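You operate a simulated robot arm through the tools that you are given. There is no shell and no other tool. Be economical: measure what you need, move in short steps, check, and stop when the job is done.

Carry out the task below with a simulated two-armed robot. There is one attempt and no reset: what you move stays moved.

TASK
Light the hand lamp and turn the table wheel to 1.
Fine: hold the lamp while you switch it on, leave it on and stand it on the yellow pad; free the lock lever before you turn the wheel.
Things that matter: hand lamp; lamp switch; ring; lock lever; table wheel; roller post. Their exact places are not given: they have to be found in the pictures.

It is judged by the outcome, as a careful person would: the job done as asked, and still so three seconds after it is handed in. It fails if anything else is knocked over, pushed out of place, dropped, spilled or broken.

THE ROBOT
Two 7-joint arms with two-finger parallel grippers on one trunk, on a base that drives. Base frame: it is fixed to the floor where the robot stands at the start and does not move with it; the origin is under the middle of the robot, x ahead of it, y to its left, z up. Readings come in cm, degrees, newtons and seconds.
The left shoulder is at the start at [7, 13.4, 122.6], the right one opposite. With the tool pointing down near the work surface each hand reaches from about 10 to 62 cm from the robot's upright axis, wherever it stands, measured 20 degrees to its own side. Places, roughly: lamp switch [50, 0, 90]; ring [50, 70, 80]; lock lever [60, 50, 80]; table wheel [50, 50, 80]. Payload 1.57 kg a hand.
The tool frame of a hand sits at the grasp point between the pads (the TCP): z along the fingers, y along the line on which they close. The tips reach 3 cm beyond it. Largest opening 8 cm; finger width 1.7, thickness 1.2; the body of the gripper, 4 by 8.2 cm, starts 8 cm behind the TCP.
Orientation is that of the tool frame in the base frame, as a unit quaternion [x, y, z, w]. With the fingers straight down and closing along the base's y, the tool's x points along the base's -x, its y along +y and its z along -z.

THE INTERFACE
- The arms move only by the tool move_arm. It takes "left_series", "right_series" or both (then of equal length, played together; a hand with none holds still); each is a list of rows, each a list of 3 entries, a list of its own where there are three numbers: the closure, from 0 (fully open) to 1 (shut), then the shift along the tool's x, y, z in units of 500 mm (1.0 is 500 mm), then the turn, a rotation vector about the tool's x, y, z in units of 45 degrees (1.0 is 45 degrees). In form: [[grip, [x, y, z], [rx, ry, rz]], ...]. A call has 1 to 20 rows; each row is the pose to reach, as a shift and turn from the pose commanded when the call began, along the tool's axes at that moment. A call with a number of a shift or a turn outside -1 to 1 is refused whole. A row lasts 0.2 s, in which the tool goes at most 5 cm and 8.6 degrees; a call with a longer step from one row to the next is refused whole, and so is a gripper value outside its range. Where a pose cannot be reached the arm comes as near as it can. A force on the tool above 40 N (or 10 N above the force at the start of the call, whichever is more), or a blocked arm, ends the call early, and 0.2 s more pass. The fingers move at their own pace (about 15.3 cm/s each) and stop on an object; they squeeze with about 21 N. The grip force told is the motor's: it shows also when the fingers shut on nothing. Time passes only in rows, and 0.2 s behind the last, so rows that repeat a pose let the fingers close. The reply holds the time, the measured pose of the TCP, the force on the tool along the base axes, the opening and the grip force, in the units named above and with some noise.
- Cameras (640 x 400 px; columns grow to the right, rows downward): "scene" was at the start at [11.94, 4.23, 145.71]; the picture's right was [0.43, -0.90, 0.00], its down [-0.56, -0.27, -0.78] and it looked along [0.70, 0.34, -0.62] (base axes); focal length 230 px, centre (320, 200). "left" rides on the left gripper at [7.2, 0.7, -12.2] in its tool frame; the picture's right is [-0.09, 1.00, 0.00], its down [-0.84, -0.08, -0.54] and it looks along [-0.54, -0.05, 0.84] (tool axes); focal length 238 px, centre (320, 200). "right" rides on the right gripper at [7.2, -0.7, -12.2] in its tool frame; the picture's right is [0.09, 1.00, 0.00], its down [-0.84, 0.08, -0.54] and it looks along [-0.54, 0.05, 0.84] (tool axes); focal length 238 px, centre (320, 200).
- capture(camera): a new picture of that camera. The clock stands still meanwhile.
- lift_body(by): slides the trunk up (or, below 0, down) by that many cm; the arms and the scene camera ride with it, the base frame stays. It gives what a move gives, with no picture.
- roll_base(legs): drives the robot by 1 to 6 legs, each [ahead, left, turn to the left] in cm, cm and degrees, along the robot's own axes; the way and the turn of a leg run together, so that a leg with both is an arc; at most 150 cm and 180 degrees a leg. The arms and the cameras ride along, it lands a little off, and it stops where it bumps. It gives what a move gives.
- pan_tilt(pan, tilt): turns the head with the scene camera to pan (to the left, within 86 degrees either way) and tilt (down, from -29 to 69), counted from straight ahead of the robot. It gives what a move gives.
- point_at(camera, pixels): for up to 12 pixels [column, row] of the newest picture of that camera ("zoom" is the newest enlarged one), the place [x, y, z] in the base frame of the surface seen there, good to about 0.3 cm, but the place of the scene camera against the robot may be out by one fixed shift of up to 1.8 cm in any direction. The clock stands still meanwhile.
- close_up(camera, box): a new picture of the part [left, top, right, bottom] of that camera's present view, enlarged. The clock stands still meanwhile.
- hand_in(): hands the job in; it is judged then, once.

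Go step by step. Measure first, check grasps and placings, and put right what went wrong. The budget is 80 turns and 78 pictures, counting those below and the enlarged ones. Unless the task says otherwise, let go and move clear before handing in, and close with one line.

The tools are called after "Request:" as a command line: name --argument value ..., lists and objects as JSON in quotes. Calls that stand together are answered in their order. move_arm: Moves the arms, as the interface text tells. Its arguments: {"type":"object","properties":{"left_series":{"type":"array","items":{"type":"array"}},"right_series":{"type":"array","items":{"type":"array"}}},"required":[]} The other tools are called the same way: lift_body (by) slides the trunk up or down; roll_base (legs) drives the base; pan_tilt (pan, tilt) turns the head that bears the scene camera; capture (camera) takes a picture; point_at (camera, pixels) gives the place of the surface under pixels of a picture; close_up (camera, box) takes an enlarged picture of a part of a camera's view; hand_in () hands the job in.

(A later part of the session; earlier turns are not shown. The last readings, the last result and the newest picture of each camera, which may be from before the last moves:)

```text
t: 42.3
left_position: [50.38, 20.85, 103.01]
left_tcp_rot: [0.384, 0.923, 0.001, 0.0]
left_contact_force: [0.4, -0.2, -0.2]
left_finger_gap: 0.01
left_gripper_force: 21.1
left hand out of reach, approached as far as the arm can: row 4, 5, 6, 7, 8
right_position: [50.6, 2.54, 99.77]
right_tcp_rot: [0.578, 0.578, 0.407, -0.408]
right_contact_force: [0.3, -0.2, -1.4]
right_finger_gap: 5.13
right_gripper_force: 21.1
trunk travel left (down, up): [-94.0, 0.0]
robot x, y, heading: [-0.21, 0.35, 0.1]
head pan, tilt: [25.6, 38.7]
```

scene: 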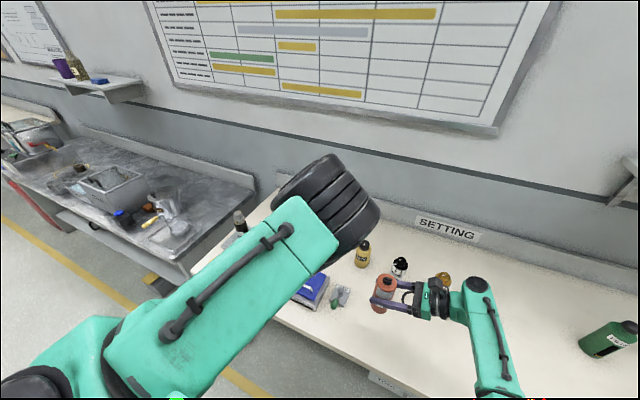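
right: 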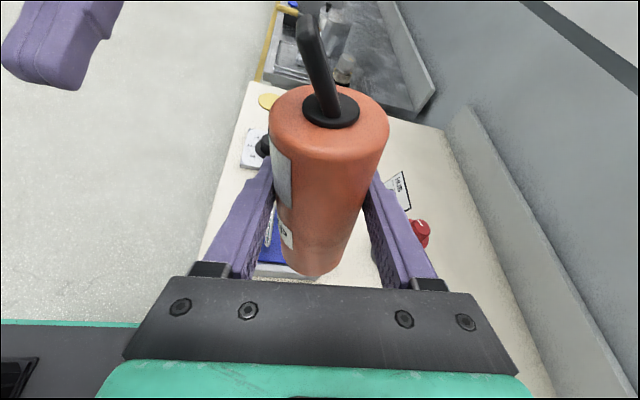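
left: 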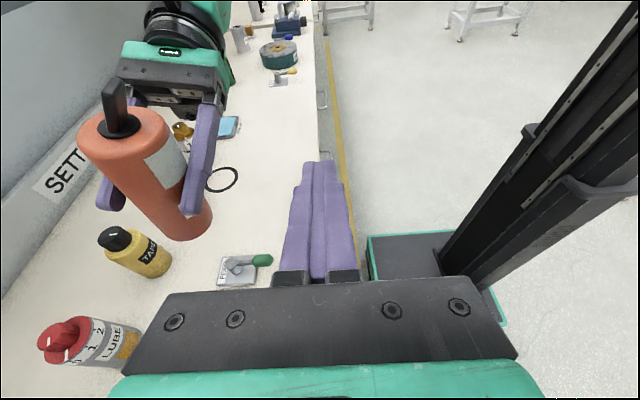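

The down-pointing left hand has an inward limit near y≈21, so I'll meet it there: left to (50.4,20.9,108) with yaw undone, then the lamp to (54.2,20.9,98.8).

Request:
move_arm --left_series '[[1, [0, 0, -0.02], [0, 0, -0.167]], [1, [0, 0, -0.04], [0, 0, -0.333]], [1, [0, 0, -0.06], [0, 0, -0.5]], [1, [0, 0, -0.08], [0, 0, -0.667]], [1, [0, 0, -0.1], [0, 0, -0.833]], [1, [0, 0, -0.1], [0, 0, -1]], [1, [0, 0, -0.1], [0, 0, -1]]]'

Request:
move_arm --right_series '[[1, [0, 0.072, 0], [0, 0, 0]], [1, [0.021, 0.072, 0.07], [0, 0, 0]], [1, [0.043, 0.072, 0.14], [0, 0, 0]], [1, [0.065, 0.072, 0.21], [0, 0, 0]], [1, [0.065, 0.072, 0.21], [0, 0, 0]]]'

Request:
capture --camera "left"

Request:
capture --camera "right"

```text
t: 43.9
left_position: [50.68, 21.19, 108.05]
left_tcp_rot: [0.0, 1.0, 0.0, 0.0]
left_contact_force: [-0.6, 0.3, -0.8]
left_finger_gap: 0.01
left_gripper_force: 21.0
left hand out of reach, approached as far as the arm can: row 3, 4, 5, 6, 7
right_position: [50.51, 2.45, 99.77]
right_tcp_rot: [0.578, 0.579, 0.406, -0.408]
right_contact_force: [0.8, 0.7, -2.4]
right_finger_gap: 5.11
right_gripper_force: 20.9
trunk travel left (down, up): [-94.0, 0.0]
robot x, y, heading: [-0.07, 0.21, -0.1]
head pan, tilt: [25.6, 38.7]
```

```text
t: 45.1
left_position: [50.71, 21.25, 107.91]
left_tcp_rot: [0.001, 1.0, -0.001, 0.0]
left_contact_force: [-0.2, 0.6, 1.1]
left_finger_gap: 0.0
left_gripper_force: 21.2
right_position: [50.9, 12.91, 100.1]
right_tcp_rot: [0.577, 0.578, 0.406, -0.408]
right_contact_force: [-0.2, 0.1, -2.3]
right_finger_gap: 5.14
right_gripper_force: 20.9
right hand out of reach, approached as far as the arm can: row 1, 2, 3, 4, 5
trunk travel left (down, up): [-94.0, 0.0]
robot x, y, heading: [0.0, 0.0, -0.2]
head pan, tilt: [25.6, 38.7]
```

```text
48 pictures are left
```

left: 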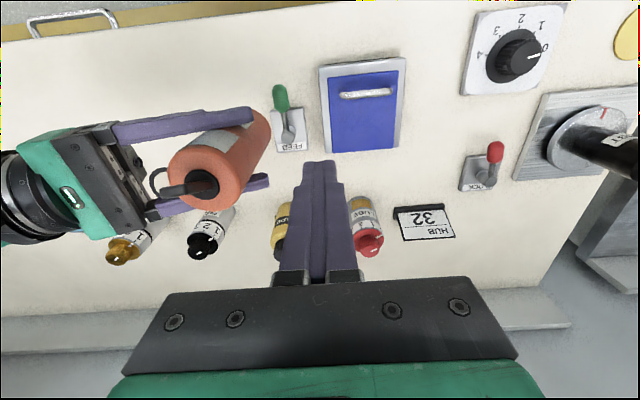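

```text
47 pictures are left
```

right: 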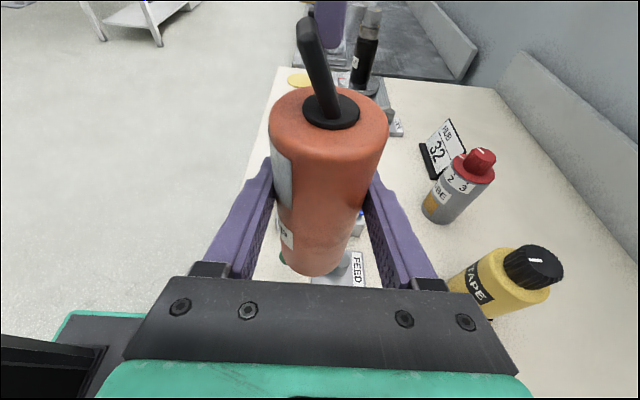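

Both hands are at their limits in this layout. Yawing the right hand −45° turns the paddle's lean toward the left finger and makes reaching forward easier, so I do that and yaw the left −45° to match.

Request:
move_arm --right_series '[[1, [0, 0, 0], [-0.157, 0, 0.057]], [1, [0, 0, 0], [-0.313, 0, 0.114]], [1, [0, 0, 0], [-0.47, 0, 0.171]], [1, [0, 0, 0], [-0.627, 0, 0.228]], [1, [0, 0, 0], [-0.783, 0, 0.285]], [1, [0, 0, 0], [-0.94, 0, 0.342]], [1, [0, 0, 0], [-0.94, 0, 0.342]]]' --left_series '[[1, [0, 0, 0], [0, 0, 0.167]], [1, [0, 0, 0], [0, 0, 0.333]], [1, [0, 0, 0], [0, 0, 0.5]], [1, [0, 0, 0], [0, 0, 0.667]], [1, [0, 0, 0], [0, 0, 0.833]], [1, [0, 0, 0], [0, 0, 1]], [1, [0, 0, 0], [0, 0, 1]]]'

Request:
capture --camera "right"

```text
t: 46.4
left_position: [50.66, 21.21, 108.0]
left_tcp_rot: [0.344, 0.939, 0.001, 0.001]
left_contact_force: [-0.1, 0.2, 0.1]
left_finger_gap: 0.01
left_gripper_force: 21.2
right_position: [51.76, 4.42, 94.86]
right_tcp_rot: [0.762, 0.39, 0.49, -0.163]
right_contact_force: [-0.5, 0.9, -2.2]
right_finger_gap: 5.15
right_gripper_force: 21.2
trunk travel left (down, up): [-94.0, 0.0]
robot x, y, heading: [-0.18, 0.03, 0.0]
head pan, tilt: [25.6, 38.7]
stopped in row 6 (right hand): the arm was blocked; the commanded pose is now the measured one
```

```text
46 pictures are left
```

right: 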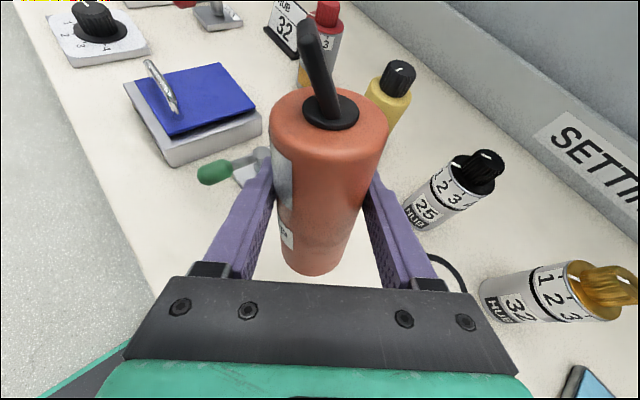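

The right hand got most of the yaw (paddle now leans toward (−.75,+.64)). Now I translate the lamp toward the left finger, stopping short.

Request:
move_arm --right_series '[[1, [0.045, -0.03, 0.033], [0, 0, 0]], [1, [0.089, -0.061, 0.066], [0, 0, 0]], [1, [0.134, -0.092, 0.099], [0, 0, 0]], [1, [0.178, -0.122, 0.132], [0, 0, 0]], [1, [0.178, -0.122, 0.132], [0, 0, 0]]]'

Request:
capture --camera "right"

Request:
capture --camera "left"

```text
t: 47.0
left_position: [50.8, 21.07, 107.87]
left_tcp_rot: [0.344, 0.939, 0.001, 0.0]
left_contact_force: [0.2, -0.4, 0.0]
left_finger_gap: 0.0
left_gripper_force: 20.7
right_position: [52.18, 0.13, 90.93]
right_tcp_rot: [0.782, 0.43, 0.444, -0.086]
right_contact_force: [-0.6, 0.2, -1.9]
right_finger_gap: 5.15
right_gripper_force: 21.3
trunk travel left (down, up): [-94.0, 0.0]
robot x, y, heading: [-0.11, 0.19, -0.1]
head pan, tilt: [25.6, 38.7]
stopped in row 2 (right hand): the arm was blocked; the commanded pose is now the measured one
```

```text
45 pictures are left
```

right: 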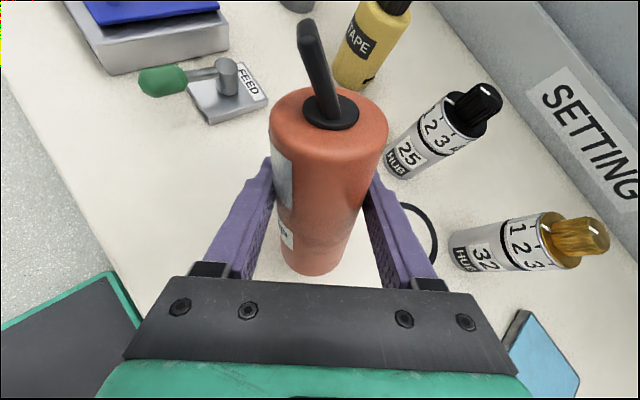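

```text
44 pictures are left
```

left: 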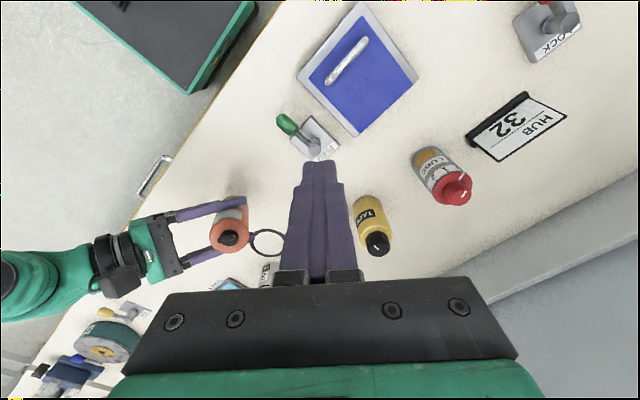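

The right arm hit a limit in that direction and sank to (52.2,0.1,90.9). I'll restore its good side orientation at (49,4,103).

Request:
move_arm --right_series '[[1, [0.036, -0.006, -0.023], [0.153, 0.081, -0.025]], [1, [0.073, -0.012, -0.046], [0.305, 0.162, -0.051]], [1, [0.109, -0.018, -0.069], [0.458, 0.243, -0.077]], [1, [0.145, -0.023, -0.092], [0.611, 0.323, -0.102]], [1, [0.182, -0.029, -0.115], [0.763, 0.404, -0.128]], [1, [0.218, -0.035, -0.138], [0.916, 0.485, -0.153]], [1, [0.218, -0.035, -0.138], [0.916, 0.485, -0.153]]]'

```text
t: 48.6
left_position: [50.68, 21.11, 107.87]
left_tcp_rot: [0.345, 0.939, 0.001, 0.001]
left_contact_force: [-0.1, -0.2, 0.1]
left_finger_gap: 0.02
left_gripper_force: 21.0
right_position: [49.25, 4.34, 103.1]
right_tcp_rot: [0.579, 0.577, 0.408, -0.406]
right_contact_force: [-0.3, -0.4, -1.7]
right_finger_gap: 5.16
right_gripper_force: 20.9
trunk travel left (down, up): [-94.0, 0.0]
robot x, y, heading: [-0.17, 0.05, -0.2]
head pan, tilt: [25.6, 38.7]
```

Right is restored. Now the left: undo its yaw while rising, then pitch its fingers back toward the robot by 35° so that it can grip the paddle from above/far side.

Request:
move_arm --left_series '[[1, [0.003, 0.01, -0.033], [0, 0, -0.149]], [1, [0.006, 0.02, -0.066], [0, 0, -0.298]], [1, [0.009, 0.03, -0.1], [0, 0, -0.447]], [1, [0.012, 0.04, -0.133], [0, 0, -0.596]], [1, [0.014, 0.05, -0.166], [0, 0, -0.745]], [1, [0.016, 0.065, -0.2], [0, 0, -0.894]], [1, [0.016, 0.065, -0.2], [0, 0, -0.894]]]'

Request:
move_arm --left_series '[[0, [0.03, -0.01, -0.01], [0, 0.156, 0]], [0, [0.06, -0.02, -0.02], [0, 0.312, 0]], [0, [0.1, -0.03, -0.03], [0, 0.468, 0]], [0, [0.13, -0.035, -0.035], [0, 0.624, 0]], [0, [0.16, -0.04, -0.04], [0, 0.78, 0]], [0, [0.16, -0.04, -0.04], [0, 0.78, 0]]]'

Request:
capture --camera "left"

```text
t: 50.2
left_position: [52.16, 24.24, 117.9]
left_tcp_rot: [0.0, 1.0, 0.0, 0.001]
left_contact_force: [-1.1, 0.0, -0.2]
left_finger_gap: 0.04
left_gripper_force: 21.3
right_position: [49.16, 4.34, 102.9]
right_tcp_rot: [0.579, 0.579, 0.406, -0.406]
right_contact_force: [-1.1, 0.1, -1.7]
right_finger_gap: 5.13
right_gripper_force: 21.1
trunk travel left (down, up): [-94.0, 0.0]
robot x, y, heading: [0.01, 0.1, 0.1]
head pan, tilt: [25.6, 38.7]
```

```text
t: 51.6
left_position: [44.13, 22.22, 119.94]
left_tcp_rot: [0.001, 0.954, 0.001, -0.301]
left_contact_force: [0.7, 0.0, -0.2]
left_finger_gap: 8.0
left_gripper_force: 0.1
right_position: [49.07, 4.42, 103.08]
right_tcp_rot: [0.578, 0.579, 0.406, -0.407]
right_contact_force: [-0.2, -0.3, -2.3]
right_finger_gap: 5.15
right_gripper_force: 20.8
trunk travel left (down, up): [-94.0, 0.0]
robot x, y, heading: [-0.42, -0.08, -0.0]
head pan, tilt: [25.6, 38.7]
```

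```text
43 pictures are left
```

left: 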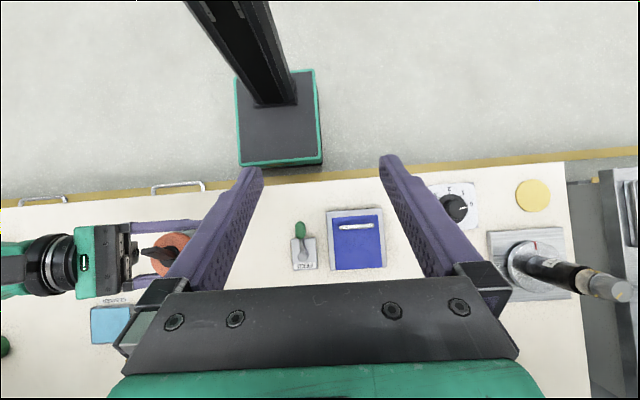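

The tilted left hand reaches well. I bring the lamp to (48.5,15.5,102) and the open left hand above the paddle.

Request:
move_arm --right_series '[[1, [0.015, -0.003, 0.054], [0, 0, 0]], [1, [0.029, -0.006, 0.108], [0, 0, 0]], [1, [0.043, -0.009, 0.162], [0, 0, 0]], [1, [0.057, -0.012, 0.215], [0, 0, 0]], [1, [0.057, -0.012, 0.215], [0, 0, 0]]]'

Request:
move_arm --left_series '[[0, [-0.028, -0.041, -0.007], [0, 0, 0]], [0, [-0.056, -0.083, -0.014], [0, 0, 0]], [0, [-0.083, -0.124, -0.021], [0, 0, 0]], [0, [-0.083, -0.124, -0.021], [0, 0, 0]]]'

Request:
capture --camera "left"

Request:
capture --camera "right"

```text
t: 52.8
left_position: [44.23, 22.11, 119.96]
left_tcp_rot: [0.002, 0.954, 0.002, -0.301]
left_contact_force: [0.2, 0.1, 0.8]
left_finger_gap: 7.97
left_gripper_force: 0.0
right_position: [48.93, 14.11, 101.04]
right_tcp_rot: [0.589, 0.579, 0.402, -0.395]
right_contact_force: [1.0, -0.4, -2.5]
right_finger_gap: 5.13
right_gripper_force: 21.3
trunk travel left (down, up): [-94.0, 0.0]
robot x, y, heading: [0.24, 0.1, 0.3]
head pan, tilt: [25.6, 38.7]
```

```text
t: 53.8
left_position: [48.18, 15.91, 118.25]
left_tcp_rot: [0.001, 0.954, 0.001, -0.3]
left_contact_force: [-0.2, 0.1, -0.4]
left_finger_gap: 8.0
left_gripper_force: 0.1
right_position: [49.17, 14.19, 101.34]
right_tcp_rot: [0.587, 0.579, 0.404, -0.395]
right_contact_force: [0.5, 0.0, -2.1]
right_finger_gap: 5.12
right_gripper_force: 21.3
trunk travel left (down, up): [-94.0, 0.0]
robot x, y, heading: [-0.28, -0.25, 0.0]
head pan, tilt: [25.6, 38.7]
```

```text
42 pictures are left
```

left: 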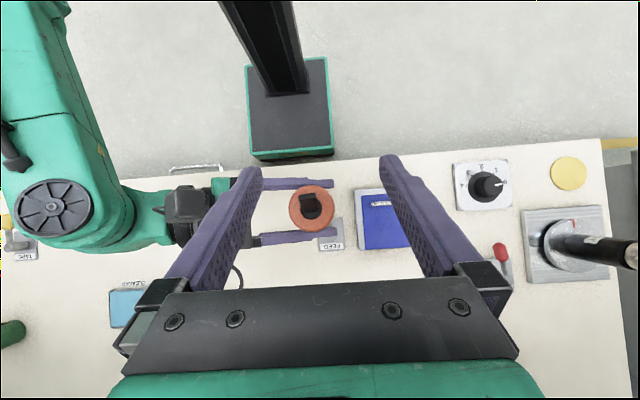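

```text
41 pictures are left
```

right: 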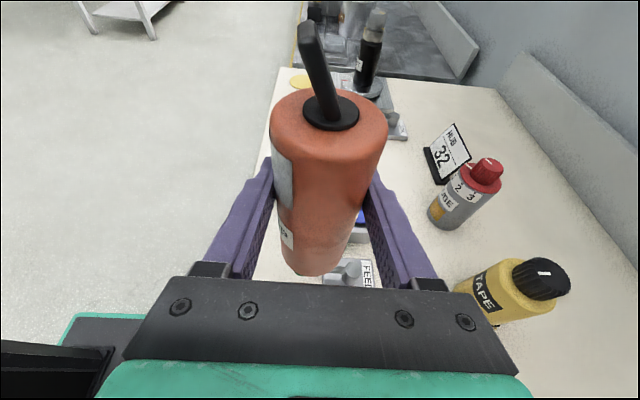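

The paddle lies between the left fingers around (310,203). I measure it.

Request:
close_up --camera "left" --box '[270, 170, 350, 240]'

Request:
point_at --camera "left" --pixels '[[307, 196], [303, 196], [311, 196], [310, 203], [310, 208], [304, 207], [316, 207], [310, 214], [295, 205], [326, 205], [310, 190], [310, 224]]'

```text
5.71 times, centred on (310, 205) of left
```

zoom: 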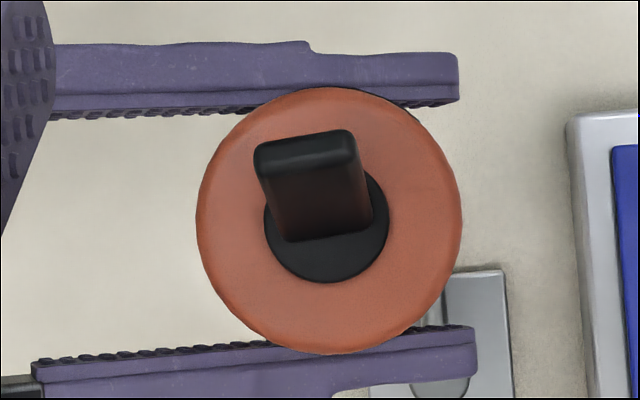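

```text
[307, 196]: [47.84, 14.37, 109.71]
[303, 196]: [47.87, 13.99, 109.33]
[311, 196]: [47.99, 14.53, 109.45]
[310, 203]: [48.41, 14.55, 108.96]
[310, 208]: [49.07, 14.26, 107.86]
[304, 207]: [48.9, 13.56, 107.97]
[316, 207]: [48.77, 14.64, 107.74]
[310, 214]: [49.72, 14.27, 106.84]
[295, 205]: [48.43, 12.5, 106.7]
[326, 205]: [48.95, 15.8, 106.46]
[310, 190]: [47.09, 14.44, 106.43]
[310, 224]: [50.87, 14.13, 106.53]
```

Paddle tip is at (47.8,14.2,109.6), base (49.2,14.2,106.9). I lower the open left fingers around it and close.

Request:
move_arm --left_series '[[0, [-0.037, -0.034, 0.039], [0, 0, 0]], [0, [-0.074, -0.034, 0.078], [0, 0, 0]], [0, [-0.111, -0.034, 0.116], [0, 0, 0]], [0, [-0.111, -0.034, 0.116], [0, 0, 0]]]'

Request:
close_up --camera "left" --box '[210, 120, 430, 260]'

```text
t: 54.8
left_position: [48.79, 14.17, 110.64]
left_tcp_rot: [0.002, 0.954, 0.002, -0.3]
left_contact_force: [-0.2, -0.6, -0.6]
left_finger_gap: 7.98
left_gripper_force: 0.1
left hand out of reach, approached as far as the arm can: row 3, 4
right_position: [49.1, 14.23, 101.55]
right_tcp_rot: [0.586, 0.58, 0.404, -0.396]
right_contact_force: [1.0, 0.2, -2.2]
right_finger_gap: 5.16
right_gripper_force: 20.9
trunk travel left (down, up): [-94.0, 0.0]
robot x, y, heading: [-0.02, -0.41, -0.0]
head pan, tilt: [25.6, 38.7]
```

```text
2.86 times, centred on (320, 190) of left
```

zoom: 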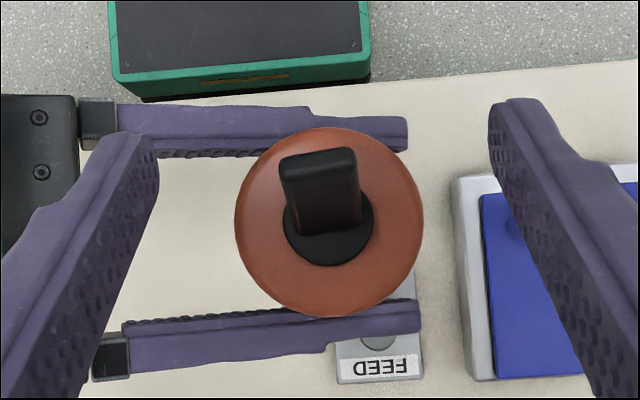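

Fingers straddle the paddle; closing on it.

Request:
move_arm --left_series '[[1, [0, 0, 0], [0, 0, 0]], [1, [0, 0, 0], [0, 0, 0]], [1, [0, 0, 0], [0, 0, 0]], [1, [0, 0, 0], [0, 0, 0]]]'

Request:
close_up --camera "left" --box '[240, 120, 400, 240]'

```text
t: 55.8
left_position: [48.94, 14.27, 110.59]
left_tcp_rot: [0.002, 0.954, 0.001, -0.301]
left_contact_force: [-0.1, -1.7, 0.4]
left_finger_gap: 1.75
left_gripper_force: 21.8
right_position: [49.25, 14.26, 101.43]
right_tcp_rot: [0.586, 0.581, 0.403, -0.395]
right_contact_force: [1.2, 1.6, -1.2]
right_finger_gap: 5.14
right_gripper_force: 21.1
trunk travel left (down, up): [-94.0, 0.0]
robot x, y, heading: [-0.16, -0.07, 0.0]
head pan, tilt: [25.6, 38.7]
```

```text
3.33 times, centred on (320, 180) of left
```

zoom: 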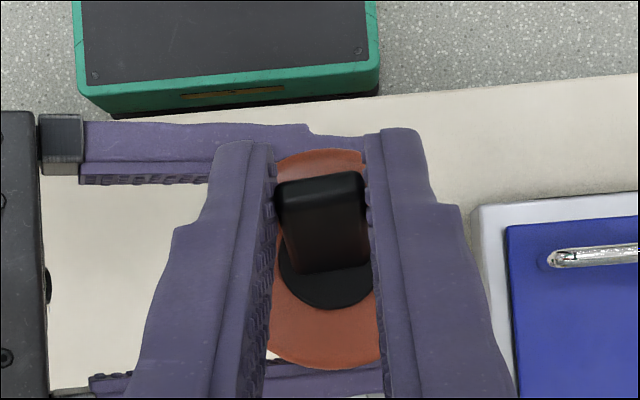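

Paddle gripped (gap 1.75). I drag it toward +x by 2.8 cm in small steps.

Request:
move_arm --left_series '[[1, [-0.0092, 0, -0.0064], [0, 0, 0]], [1, [-0.0184, 0, -0.0128], [0, 0, 0]], [1, [-0.0276, 0, -0.0193], [0, 0, 0]], [1, [-0.0368, 0, -0.0257], [0, 0, 0]], [1, [-0.0459, 0, -0.0321], [0, 0, 0]], [1, [-0.0459, 0, -0.0321], [0, 0, 0]]]'

Request:
close_up --camera "left" --box '[240, 120, 400, 240]'

Request:
capture --camera "right"

```text
t: 57.2
left_position: [48.79, 14.34, 110.64]
left_tcp_rot: [0.001, 0.954, 0.0, -0.3]
left_contact_force: [-0.2, -2.2, 0.4]
left_finger_gap: 1.74
left_gripper_force: 21.0
left hand out of reach, approached as far as the arm can: row 1, 2, 3, 4, 5, 6
right_position: [49.13, 14.21, 101.49]
right_tcp_rot: [0.586, 0.581, 0.404, -0.395]
right_contact_force: [-0.2, 2.5, -2.4]
right_finger_gap: 5.14
right_gripper_force: 20.9
trunk travel left (down, up): [-94.0, 0.0]
robot x, y, heading: [0.12, -0.22, -0.0]
head pan, tilt: [25.6, 38.7]
```

```text
3.33 times, centred on (320, 180) of left
```

zoom: 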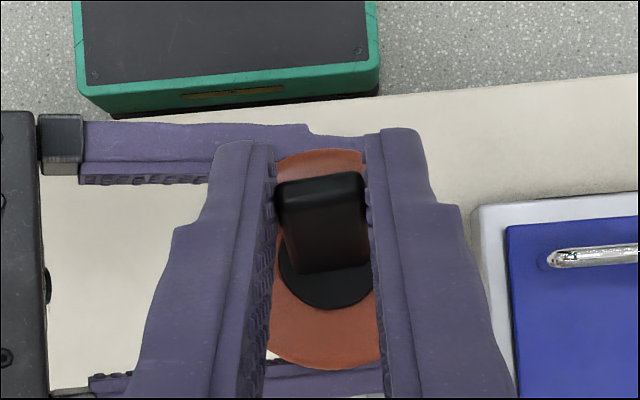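

```text
36 pictures are left
```

right: 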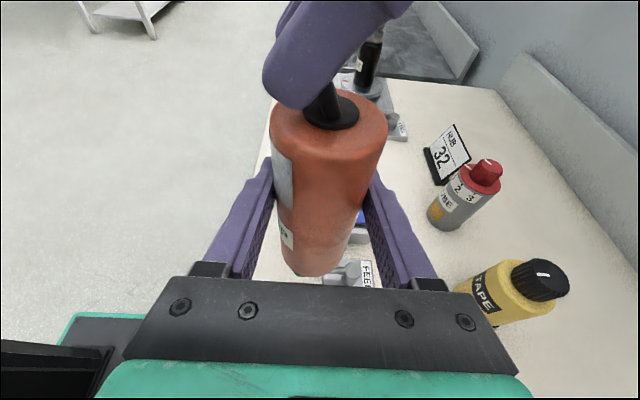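

The left hand cannot go further in +x, so I move the lamp −x instead with the right hand.

Request:
move_arm --right_series '[[1, [0, -0.011, 0], [0, 0, 0]], [1, [0, -0.022, 0], [0, 0, 0]], [1, [0, -0.033, 0], [0, 0, 0]], [1, [0, -0.044, 0], [0, 0, 0]], [1, [0, -0.056, 0], [0, 0, 0]], [1, [0, -0.056, 0], [0, 0, 0]]]'

Request:
capture --camera "right"

```text
t: 58.6
left_position: [48.83, 14.29, 110.58]
left_tcp_rot: [0.0, 0.954, 0.0, -0.301]
left_contact_force: [-4.0, -10.6, 1.1]
left_finger_gap: 2.02
left_gripper_force: 20.9
right_position: [50.06, 11.76, 103.61]
right_tcp_rot: [0.584, 0.597, 0.423, -0.353]
right_contact_force: [5.0, 10.6, -3.8]
right_finger_gap: 5.14
right_gripper_force: 21.2
trunk travel left (down, up): [-94.0, 0.0]
robot x, y, heading: [0.14, -0.05, 0.2]
head pan, tilt: [25.6, 38.7]
```

```text
35 pictures are left
```

right: 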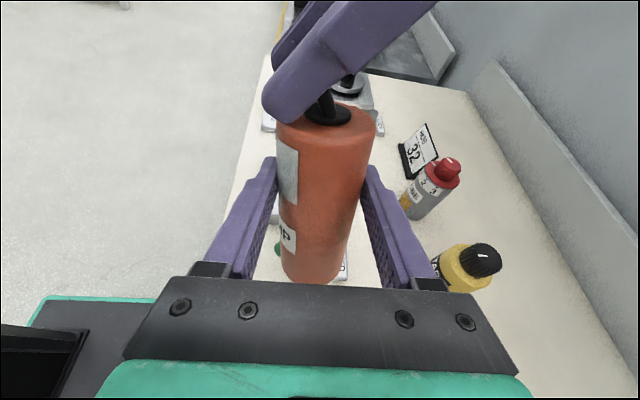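

The arms have little free travel here, so that drag failed with some slip. A better way: hold the paddle still and roll the lamp with the right wrist. First I open the left, retreat 5 cm, and restore the right.

Request:
move_arm --left_series '[[0, [0, 0, 0], [0, 0, 0]], [0, [0, 0, 0], [0, 0, 0]], [0, [0, 0, -0.05], [0, 0, 0]], [0, [0, 0, -0.1], [0, 0, 0]], [0, [0, 0, -0.1], [0, 0, 0]]]'

Request:
move_arm --right_series '[[1, [-0.012, -0.01, 0.024], [0.045, 0.038, 0.046]], [1, [-0.024, -0.02, 0.047], [0.09, 0.077, 0.092]], [1, [-0.024, -0.02, 0.047], [0.09, 0.077, 0.092]]]'

Request:
capture --camera "right"

Request:
capture --camera "left"

```text
t: 59.8
left_position: [49.18, 15.02, 113.84]
left_tcp_rot: [0.0, 0.954, 0.0, -0.301]
left_contact_force: [0.2, -0.1, 0.1]
left_finger_gap: 8.0
left_gripper_force: 0.1
left hand out of reach, approached as far as the arm can: row 3, 4, 5
right_position: [49.63, 11.57, 102.76]
right_tcp_rot: [0.588, 0.596, 0.416, -0.356]
right_contact_force: [0.6, -0.5, -2.4]
right_finger_gap: 5.12
right_gripper_force: 20.4
trunk travel left (down, up): [-94.0, 0.0]
robot x, y, heading: [0.07, -0.26, 0.0]
head pan, tilt: [25.6, 38.7]
```

```text
t: 60.6
left_position: [49.3, 15.12, 113.81]
left_tcp_rot: [0.002, 0.954, 0.001, -0.301]
left_contact_force: [0.3, 0.5, 0.1]
left_finger_gap: 8.0
left_gripper_force: 0.0
right_position: [46.19, 12.03, 96.82]
right_tcp_rot: [0.605, 0.563, 0.371, -0.423]
right_contact_force: [-0.7, 0.2, -1.2]
right_finger_gap: 5.11
right_gripper_force: 21.5
trunk travel left (down, up): [-94.0, 0.0]
robot x, y, heading: [0.48, 0.15, -0.1]
head pan, tilt: [25.6, 38.7]
```

```text
34 pictures are left
```

right: 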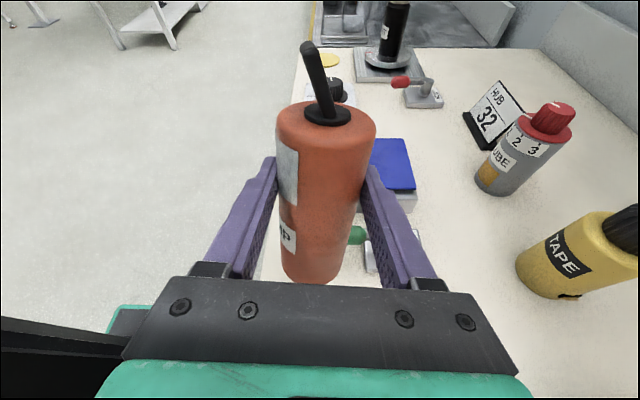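

```text
33 pictures are left
```

left: 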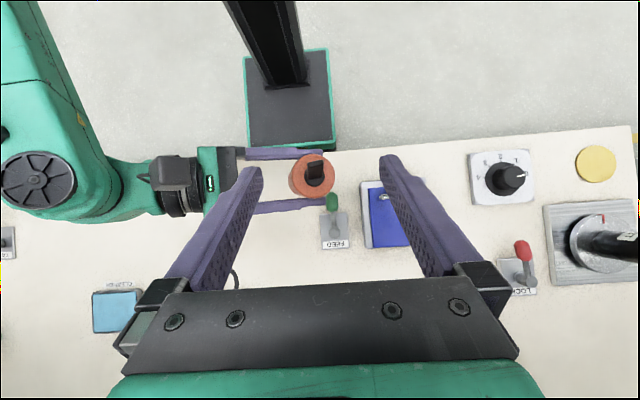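

The right arm is cramped when far left, and the left has a bad elbow posture. I'll bring the right hand back to (49,0,99), and stretch the left arm far out so its elbow can unfold differently.

Request:
move_arm --right_series '[[1, [-0.01, 0.014, -0.06], [-0.008, 0.009, -0.029]], [1, [-0.02, 0.028, -0.12], [-0.016, 0.018, -0.058]], [1, [-0.03, 0.042, -0.18], [-0.024, 0.027, -0.087]], [1, [-0.041, 0.056, -0.24], [-0.033, 0.037, -0.116]], [1, [-0.041, 0.056, -0.24], [-0.033, 0.037, -0.116]]]' --left_series '[[1, [-0.023, 0.036, -0.027], [0, -0.156, 0]], [1, [-0.046, 0.072, -0.054], [0, -0.312, 0]], [1, [-0.07, 0.108, -0.081], [0, -0.468, 0]], [1, [-0.094, 0.144, -0.108], [0, -0.624, 0]], [1, [-0.117, 0.18, -0.136], [0, -0.78, 0]]]'

Request:
move_arm --left_series '[[1, [-0.06, 0.01, 0.05], [0, 0, 0]], [1, [-0.12, 0.02, 0.1], [0, 0, 0]], [1, [-0.18, 0.03, 0.15], [0, 0, 0]], [1, [-0.24, 0.04, 0.2], [0, 0, 0]], [1, [-0.3, 0.04, 0.24], [0, 0, 0]], [1, [-0.3, 0.04, 0.24], [0, 0, 0]]]'

```text
t: 61.8
left_position: [57.89, 24.24, 116.09]
left_tcp_rot: [0.0, 1.0, 0.0, 0.002]
left_contact_force: [0.5, 0.1, 0.4]
left_finger_gap: 0.01
left_gripper_force: 21.1
right_position: [48.11, 5.26, 101.43]
right_tcp_rot: [0.545, 0.573, 0.424, -0.44]
right_contact_force: [-0.1, -0.1, -1.9]
right_finger_gap: 5.12
right_gripper_force: 21.2
trunk travel left (down, up): [-94.0, 0.0]
robot x, y, heading: [-0.37, -0.05, -0.1]
head pan, tilt: [25.6, 38.7]
```

```text
t: 63.2
left_position: [60.75, 26.83, 107.71]
left_tcp_rot: [0.001, 1.0, 0.0, 0.002]
left_contact_force: [0.3, -1.1, 0.0]
left_finger_gap: 0.0
left_gripper_force: 20.8
left hand out of reach, approached as far as the arm can: row 2, 3, 4, 5, 6
right_position: [47.98, 5.31, 101.38]
right_tcp_rot: [0.546, 0.573, 0.424, -0.44]
right_contact_force: [-0.5, 0.7, -2.1]
right_finger_gap: 5.09
right_gripper_force: 21.0
trunk travel left (down, up): [-94.0, 0.0]
robot x, y, heading: [0.32, 0.21, 0.1]
head pan, tilt: [25.6, 38.7]
```

Left is at full stretch. Now I retract it inward toward (48,16,108) to see if the reach has improved.

Request:
move_arm --left_series '[[1, [0.05, -0.043, 0], [0, 0, 0]], [1, [0.1, -0.086, 0], [0, 0, 0]], [1, [0.15, -0.13, 0], [0, 0, 0]], [1, [0.2, -0.173, 0], [0, 0, 0]], [1, [0.255, -0.216, 0], [0, 0, 0]], [1, [0.255, -0.216, 0], [0, 0, 0]]]'

Request:
capture --camera "scene"

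```text
t: 64.6
left_position: [52.16, 19.53, 107.52]
left_tcp_rot: [0.001, 1.0, 0.0, 0.001]
left_contact_force: [0.1, 0.3, -0.5]
left_finger_gap: 0.0
left_gripper_force: 21.0
left hand out of reach, approached as far as the arm can: row 4, 5, 6
right_position: [48.13, 5.26, 101.37]
right_tcp_rot: [0.546, 0.573, 0.424, -0.441]
right_contact_force: [0.8, 0.0, -0.9]
right_finger_gap: 5.09
right_gripper_force: 21.2
trunk travel left (down, up): [-94.0, 0.0]
robot x, y, heading: [-0.12, 0.07, -0.1]
head pan, tilt: [25.6, 38.7]
```

```text
32 pictures are left
```

scene: 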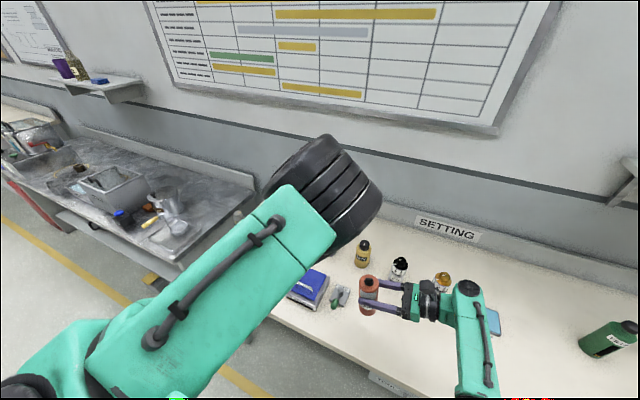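

The forearm picture confirms the limits are real: pointed straight down it is inner-limited, tilted 35° it was outer-limited. A 20° tilt should leave travel both ways, so I set that up with the lamp back at (49,14,101.5).

Request:
move_arm --left_series '[[0, [0, 0, -0.08], [0, 0.1, 0]], [0, [0.02, -0.03, -0.16], [0, 0.2, 0]], [0, [0.04, -0.06, -0.21], [0, 0.32, 0]], [0, [0.074, -0.104, -0.21], [0, 0.444, 0]], [0, [0.074, -0.104, -0.21], [0, 0.444, 0]]]'

Request:
move_arm --right_series '[[1, [0.015, 0.007, 0.055], [-0.024, -0.048, 0.007]], [1, [0.03, 0.014, 0.111], [-0.048, -0.096, 0.014]], [1, [0.045, 0.02, 0.167], [-0.071, -0.145, 0.022]], [1, [0.045, 0.02, 0.167], [-0.071, -0.145, 0.022]]]'

Request:
capture --camera "left"

```text
t: 65.8
left_position: [48.47, 14.28, 118.07]
left_tcp_rot: [0.0, 0.985, 0.001, -0.174]
left_contact_force: [0.1, -0.9, 0.9]
left_finger_gap: 8.0
left_gripper_force: 0.1
right_position: [48.2, 5.15, 101.25]
right_tcp_rot: [0.547, 0.573, 0.424, -0.44]
right_contact_force: [0.2, -0.5, -2.1]
right_finger_gap: 5.09
right_gripper_force: 20.9
trunk travel left (down, up): [-94.0, 0.0]
robot x, y, heading: [-0.14, 0.31, -0.0]
head pan, tilt: [25.6, 38.7]
```

```text
t: 66.8
left_position: [48.53, 14.24, 118.11]
left_tcp_rot: [0.002, 0.985, 0.001, -0.173]
left_contact_force: [-0.2, 0.4, -0.4]
left_finger_gap: 8.01
left_gripper_force: 0.0
right_position: [49.93, 9.93, 99.17]
right_tcp_rot: [0.61, 0.583, 0.391, -0.368]
right_contact_force: [0.3, 0.6, -2.7]
right_finger_gap: 5.08
right_gripper_force: 21.0
trunk travel left (down, up): [-94.0, 0.0]
robot x, y, heading: [0.14, -0.19, 0.2]
head pan, tilt: [25.6, 38.7]
```

```text
31 pictures are left
```

left: 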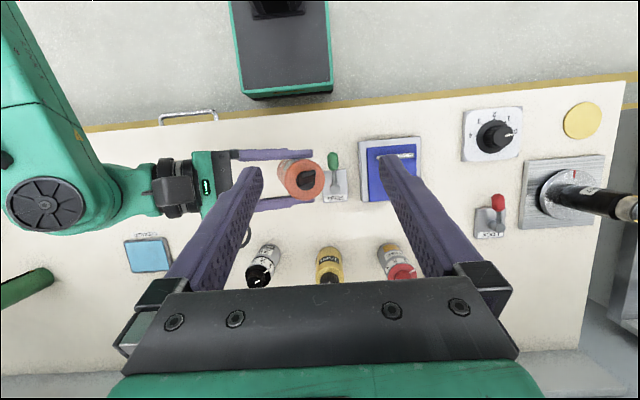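

Left holds (48.5,14.3,118) freely; the right settled at (49.9,9.9,99.2). I measure the paddle at about (307,180).

Request:
close_up --camera "left" --box '[265, 145, 345, 215]'

Request:
point_at --camera "left" --pixels '[[300, 172], [306, 172], [312, 172], [300, 178], [306, 178], [312, 178], [306, 184], [306, 190], [312, 190], [300, 195], [285, 178], [320, 180]]'

```text
5.71 times, centred on (305, 180) of left
```

zoom: 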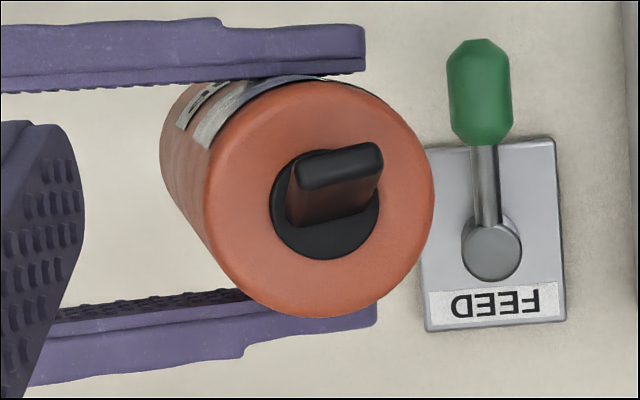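

```text
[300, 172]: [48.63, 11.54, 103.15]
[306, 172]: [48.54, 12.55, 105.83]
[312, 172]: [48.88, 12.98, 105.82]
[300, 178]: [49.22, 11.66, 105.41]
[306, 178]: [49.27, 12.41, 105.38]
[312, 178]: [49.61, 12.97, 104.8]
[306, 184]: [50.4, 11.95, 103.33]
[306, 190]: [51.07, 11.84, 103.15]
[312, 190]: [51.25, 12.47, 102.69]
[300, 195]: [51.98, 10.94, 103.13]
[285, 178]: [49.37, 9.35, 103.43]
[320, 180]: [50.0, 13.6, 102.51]
```

Paddle tip is at (48.7,12.4,105.8). I lower the open left fingers around it and close.

Request:
move_arm --left_series '[[0, [-0.024, -0.039, 0.05], [0, 0, 0]], [0, [-0.048, -0.039, 0.1], [0, 0, 0]], [0, [-0.072, -0.039, 0.15], [0, 0, 0]], [0, [-0.096, -0.039, 0.201], [0, 0, 0]], [0, [-0.096, -0.039, 0.201], [0, 0, 0]]]'

Request:
close_up --camera "left" --box '[210, 120, 430, 260]'

```text
t: 68.0
left_position: [49.57, 12.36, 106.86]
left_tcp_rot: [0.001, 0.985, 0.002, -0.172]
left_contact_force: [0.0, 1.3, -0.2]
left_finger_gap: 8.02
left_gripper_force: 0.0
left hand out of reach, approached as far as the arm can: row 1, 2
right_position: [50.14, 10.1, 99.43]
right_tcp_rot: [0.609, 0.582, 0.394, -0.368]
right_contact_force: [0.0, -0.2, -2.1]
right_finger_gap: 5.09
right_gripper_force: 20.9
trunk travel left (down, up): [-94.0, 0.0]
robot x, y, heading: [-0.14, -0.2, 0.1]
head pan, tilt: [25.6, 38.7]
```

```text
2.86 times, centred on (320, 190) of left
```

zoom: 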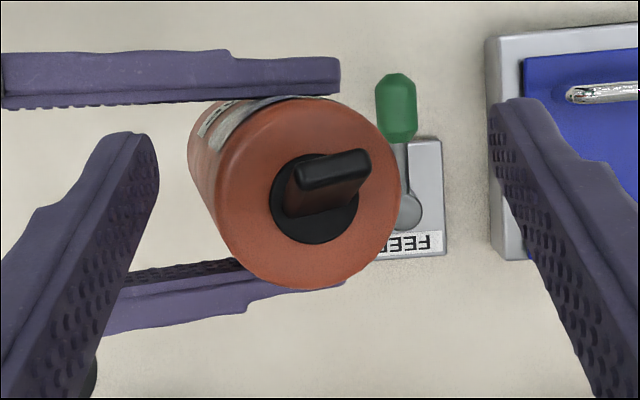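

Well straddled. I close on the paddle and drag it +x 2.8 cm.

Request:
move_arm --left_series '[[1, [0, 0, 0], [0, 0, 0]], [1, [0, 0, 0], [0, 0, 0]], [1, [0, 0, 0], [0, 0, 0]], [1, [-0.01, 0.001, -0.004], [0, 0, 0]], [1, [-0.021, 0.002, -0.008], [0, 0, 0]], [1, [-0.032, 0.003, -0.012], [0, 0, 0]], [1, [-0.042, 0.005, -0.015], [0, 0, 0]], [1, [-0.053, 0.006, -0.019], [0, 0, 0]], [1, [-0.053, 0.006, -0.019], [0, 0, 0]]]'

Request:
close_up --camera "left" --box '[210, 120, 430, 260]'

```text
t: 70.0
left_position: [52.42, 12.78, 107.08]
left_tcp_rot: [0.0, 0.985, 0.001, -0.172]
left_contact_force: [0.0, 0.8, -0.7]
left_finger_gap: 0.0
left_gripper_force: 20.9
right_position: [50.17, 10.05, 99.52]
right_tcp_rot: [0.607, 0.584, 0.393, -0.368]
right_contact_force: [-0.6, -0.4, -2.4]
right_finger_gap: 5.09
right_gripper_force: 21.4
trunk travel left (down, up): [-94.0, 0.0]
robot x, y, heading: [-0.16, 0.24, 0.2]
head pan, tilt: [25.6, 38.7]
```

```text
2.86 times, centred on (320, 190) of left
```

zoom: 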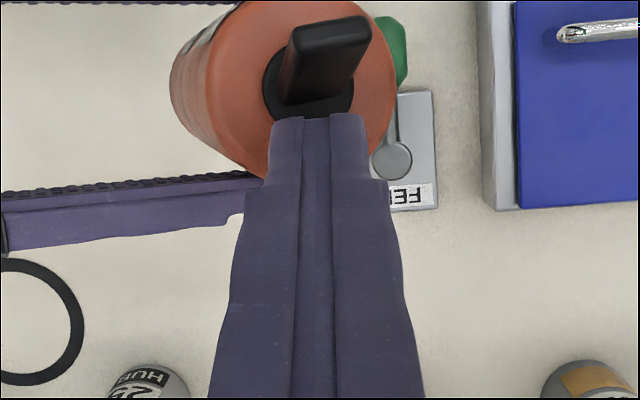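

The fingers slipped off the paddle without flipping it; pinching is too weak. I'll hook it instead: shut fingers with ~25° tilt on its −x side, then pull +x.

Request:
move_arm --left_series '[[1, [0.02, 0, -0.056], [0, 0.03, 0]], [1, [0.041, 0, -0.113], [0, 0.06, 0]], [1, [0.09, -0.004, -0.085], [0, 0.09, 0]], [1, [0.138, -0.008, -0.056], [0, 0.111, 0]], [1, [0.117, -0.008, -0.008], [0, 0.111, 0]], [1, [0.096, -0.008, 0.041], [0, 0.111, 0]], [1, [0.096, -0.008, 0.041], [0, 0.111, 0]]]'

Request:
close_up --camera "right" --box '[220, 0, 440, 150]'

```text
t: 71.6
left_position: [47.17, 12.29, 106.7]
left_tcp_rot: [0.0, 0.977, 0.0, -0.214]
left_contact_force: [-1.0, -0.1, -0.5]
left_finger_gap: 0.0
left_gripper_force: 20.6
left hand out of reach, approached as far as the arm can: row 4
right_position: [50.11, 10.14, 99.66]
right_tcp_rot: [0.607, 0.584, 0.395, -0.367]
right_contact_force: [-1.6, 0.1, -1.2]
right_finger_gap: 5.11
right_gripper_force: 20.7
trunk travel left (down, up): [-94.0, 0.0]
robot x, y, heading: [0.09, -0.11, -0.1]
head pan, tilt: [25.6, 38.7]
```

```text
2.67 times, centred on (330, 75) of right
```

zoom: 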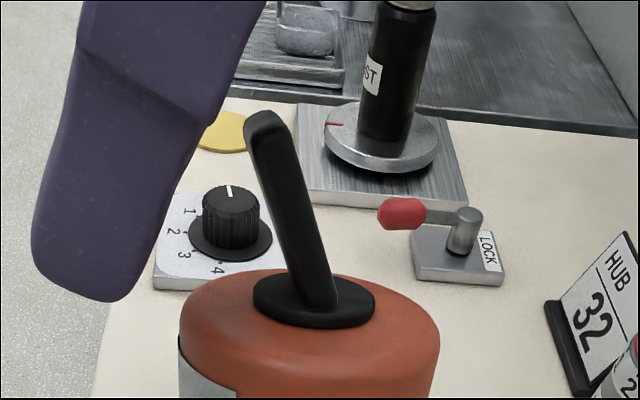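

The finger is in place left of the paddle. I pull +x by 3.4 cm.

Request:
move_arm --left_series '[[1, [-0.01, 0, -0.005], [0, 0, 0]], [1, [-0.02, 0, -0.0095], [0, 0, 0]], [1, [-0.03, 0, -0.014], [0, 0, 0]], [1, [-0.04, 0, -0.019], [0, 0, 0]], [1, [-0.05, 0, -0.024], [0, 0, 0]], [1, [-0.0616, 0, -0.0288], [0, 0, 0]], [1, [-0.0616, 0, -0.0288], [0, 0, 0]]]'

Request:
close_up --camera "right" --box '[220, 0, 440, 150]'

```text
t: 73.2
left_position: [50.56, 12.37, 106.64]
left_tcp_rot: [0.002, 0.976, 0.001, -0.216]
left_contact_force: [-10.3, -1.8, 6.1]
left_finger_gap: 0.0
left_gripper_force: 20.6
right_position: [50.26, 10.11, 99.63]
right_tcp_rot: [0.608, 0.583, 0.394, -0.367]
right_contact_force: [9.6, 2.3, -7.5]
right_finger_gap: 5.06
right_gripper_force: 21.3
trunk travel left (down, up): [-94.0, 0.0]
robot x, y, heading: [-0.41, 0.11, -0.0]
head pan, tilt: [25.6, 38.7]
```

```text
2.67 times, centred on (330, 75) of right
```

zoom: 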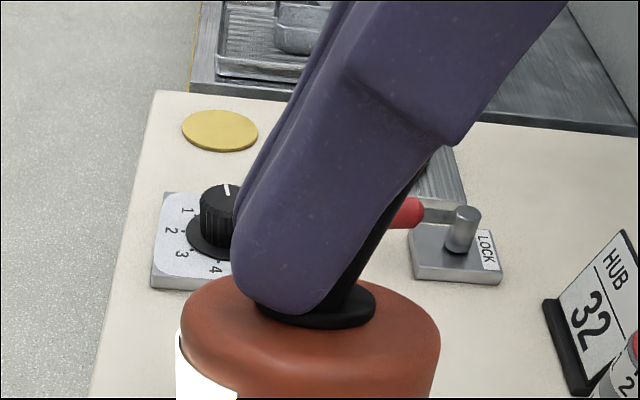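

The paddle flipped and the lamp's band now glows white. I back the left finger off and up, then check it stays on.

Request:
move_arm --left_series '[[1, [0.018, 0, 0.008], [0, 0, 0]], [1, [0.036, 0, 0.017], [0, 0, 0]], [1, [0.07, 0, -0.055], [0, 0, 0]], [1, [0.104, 0, -0.128], [0, 0, 0]], [1, [0.104, 0, -0.128], [0, 0, 0]]]'

Request:
capture --camera "right"

```text
t: 74.4
left_position: [48.6, 12.18, 114.76]
left_tcp_rot: [0.001, 0.977, 0.001, -0.215]
left_contact_force: [-0.4, 0.6, 0.1]
left_finger_gap: 0.0
left_gripper_force: 20.5
right_position: [50.14, 9.93, 99.56]
right_tcp_rot: [0.608, 0.584, 0.394, -0.368]
right_contact_force: [0.8, 0.6, -1.9]
right_finger_gap: 5.09
right_gripper_force: 20.5
trunk travel left (down, up): [-94.0, 0.0]
robot x, y, heading: [-0.03, 0.2, 0.1]
head pan, tilt: [25.6, 38.7]
```

```text
25 pictures are left
```

right: 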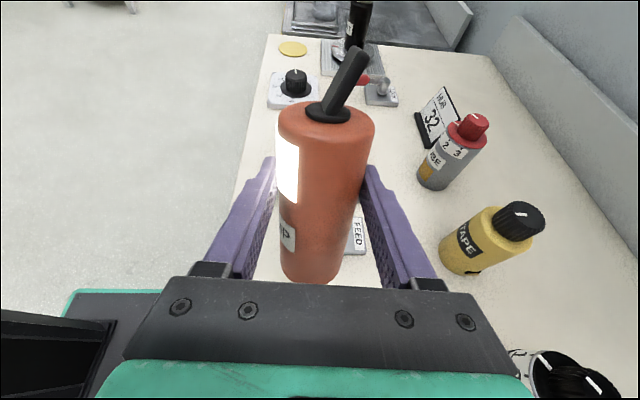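

The lamp is lit and stays lit. I separate the hands (right to (49,2,102), left up and out) and look toward the pad and floor to plan driving left.

Request:
move_arm --right_series '[[1, [-0.006, -0.003, -0.042], [0.016, 0.027, -0.002]], [1, [-0.011, -0.006, -0.084], [0.032, 0.055, -0.004]], [1, [-0.017, -0.009, -0.126], [0.048, 0.082, -0.006]], [1, [-0.022, -0.011, -0.167], [0.063, 0.109, -0.008]], [1, [-0.022, -0.011, -0.167], [0.063, 0.109, -0.008]]]' --left_series '[[1, [0.017, 0.075, -0.036], [0, 0, 0]], [1, [0.034, 0.15, -0.072], [0, 0, 0]], [1, [0.051, 0.225, -0.109], [0, 0, 0]], [1, [0.068, 0.3, -0.145], [0, 0, 0]], [1, [0.068, 0.3, -0.145], [0, 0, 0]]]'

Request:
pan_tilt --pan 60 --tilt 50

Request:
capture --camera "scene"

```text
t: 75.6
left_position: [48.62, 27.28, 122.84]
left_tcp_rot: [0.002, 0.976, 0.001, -0.216]
left_contact_force: [0.3, -0.2, -1.0]
left_finger_gap: 0.0
left_gripper_force: 20.6
right_position: [48.07, 5.93, 103.39]
right_tcp_rot: [0.556, 0.573, 0.416, -0.434]
right_contact_force: [0.0, 0.3, -2.8]
right_finger_gap: 5.06
right_gripper_force: 20.7
trunk travel left (down, up): [-94.0, 0.0]
robot x, y, heading: [0.12, -0.12, 0.1]
head pan, tilt: [25.6, 38.7]
```

```text
t: 76.6
left_position: [48.55, 27.21, 122.74]
left_tcp_rot: [0.001, 0.977, 0.001, -0.215]
left_contact_force: [-0.1, 0.4, 0.4]
left_finger_gap: 0.02
left_gripper_force: 20.6
right_position: [48.19, 5.84, 103.21]
right_tcp_rot: [0.557, 0.573, 0.416, -0.433]
right_contact_force: [0.9, 0.0, -2.6]
right_finger_gap: 5.09
right_gripper_force: 21.4
trunk travel left (down, up): [-94.0, 0.0]
robot x, y, heading: [0.2, -0.11, -0.0]
head pan, tilt: [60.0, 50.0]
```

```text
24 pictures are left
```

scene: 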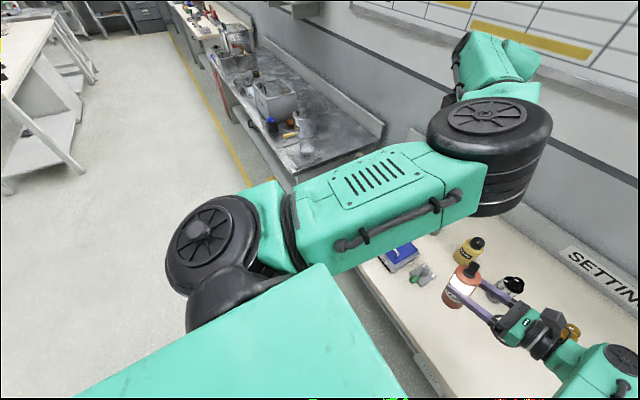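

The floor is clear to the left and the next bench is in line. With the lamp held well above everything, I drive 63 cm left and 3.5 cm back.

Request:
roll_base --legs '[[-3.5, 63, 0]]'

Request:
capture --camera "right"

```text
t: 80.1
left_position: [44.94, 89.76, 122.59]
left_tcp_rot: [-0.001, 0.976, 0.001, -0.216]
left_contact_force: [-0.4, 0.5, 0.6]
left_finger_gap: 0.0
left_gripper_force: 21.1
right_position: [44.38, 68.3, 103.33]
right_tcp_rot: [0.556, 0.575, 0.415, -0.433]
right_contact_force: [0.4, -0.4, -3.1]
right_finger_gap: 5.12
right_gripper_force: 20.8
trunk travel left (down, up): [-94.0, 0.0]
robot x, y, heading: [-3.51, 62.36, 0.4]
head pan, tilt: [60.0, 50.0]
```

```text
23 pictures are left
```

right: 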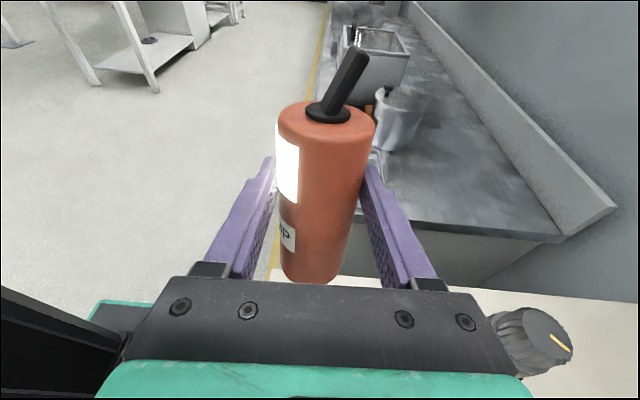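

The lamp is over the pad region and the roller post is about 8 cm off to the +x side of the gripper. I measure the lamp's top rim to get its tilt and height.

Request:
close_up --camera "right" --box '[255, 40, 400, 300]'

Request:
point_at --camera "right" --pixels '[[283, 118], [369, 122], [300, 107], [355, 108], [322, 140], [300, 134], [345, 137], [324, 160], [322, 260], [290, 270], [340, 270], [535, 330]]'

```text
1.54 times, centred on (328, 170) of right
```

zoom: 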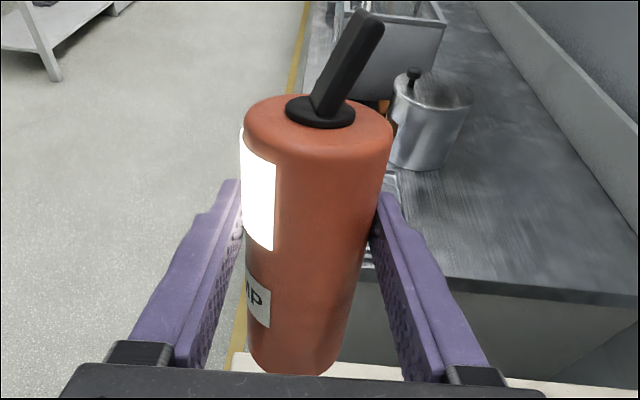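

```text
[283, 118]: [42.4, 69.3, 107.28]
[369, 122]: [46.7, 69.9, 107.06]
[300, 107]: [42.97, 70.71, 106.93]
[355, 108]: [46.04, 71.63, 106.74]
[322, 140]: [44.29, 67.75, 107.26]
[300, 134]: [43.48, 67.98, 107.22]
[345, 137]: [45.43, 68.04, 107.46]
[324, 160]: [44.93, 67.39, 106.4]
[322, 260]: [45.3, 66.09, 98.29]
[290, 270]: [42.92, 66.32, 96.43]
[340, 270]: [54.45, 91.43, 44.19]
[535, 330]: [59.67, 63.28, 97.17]
```

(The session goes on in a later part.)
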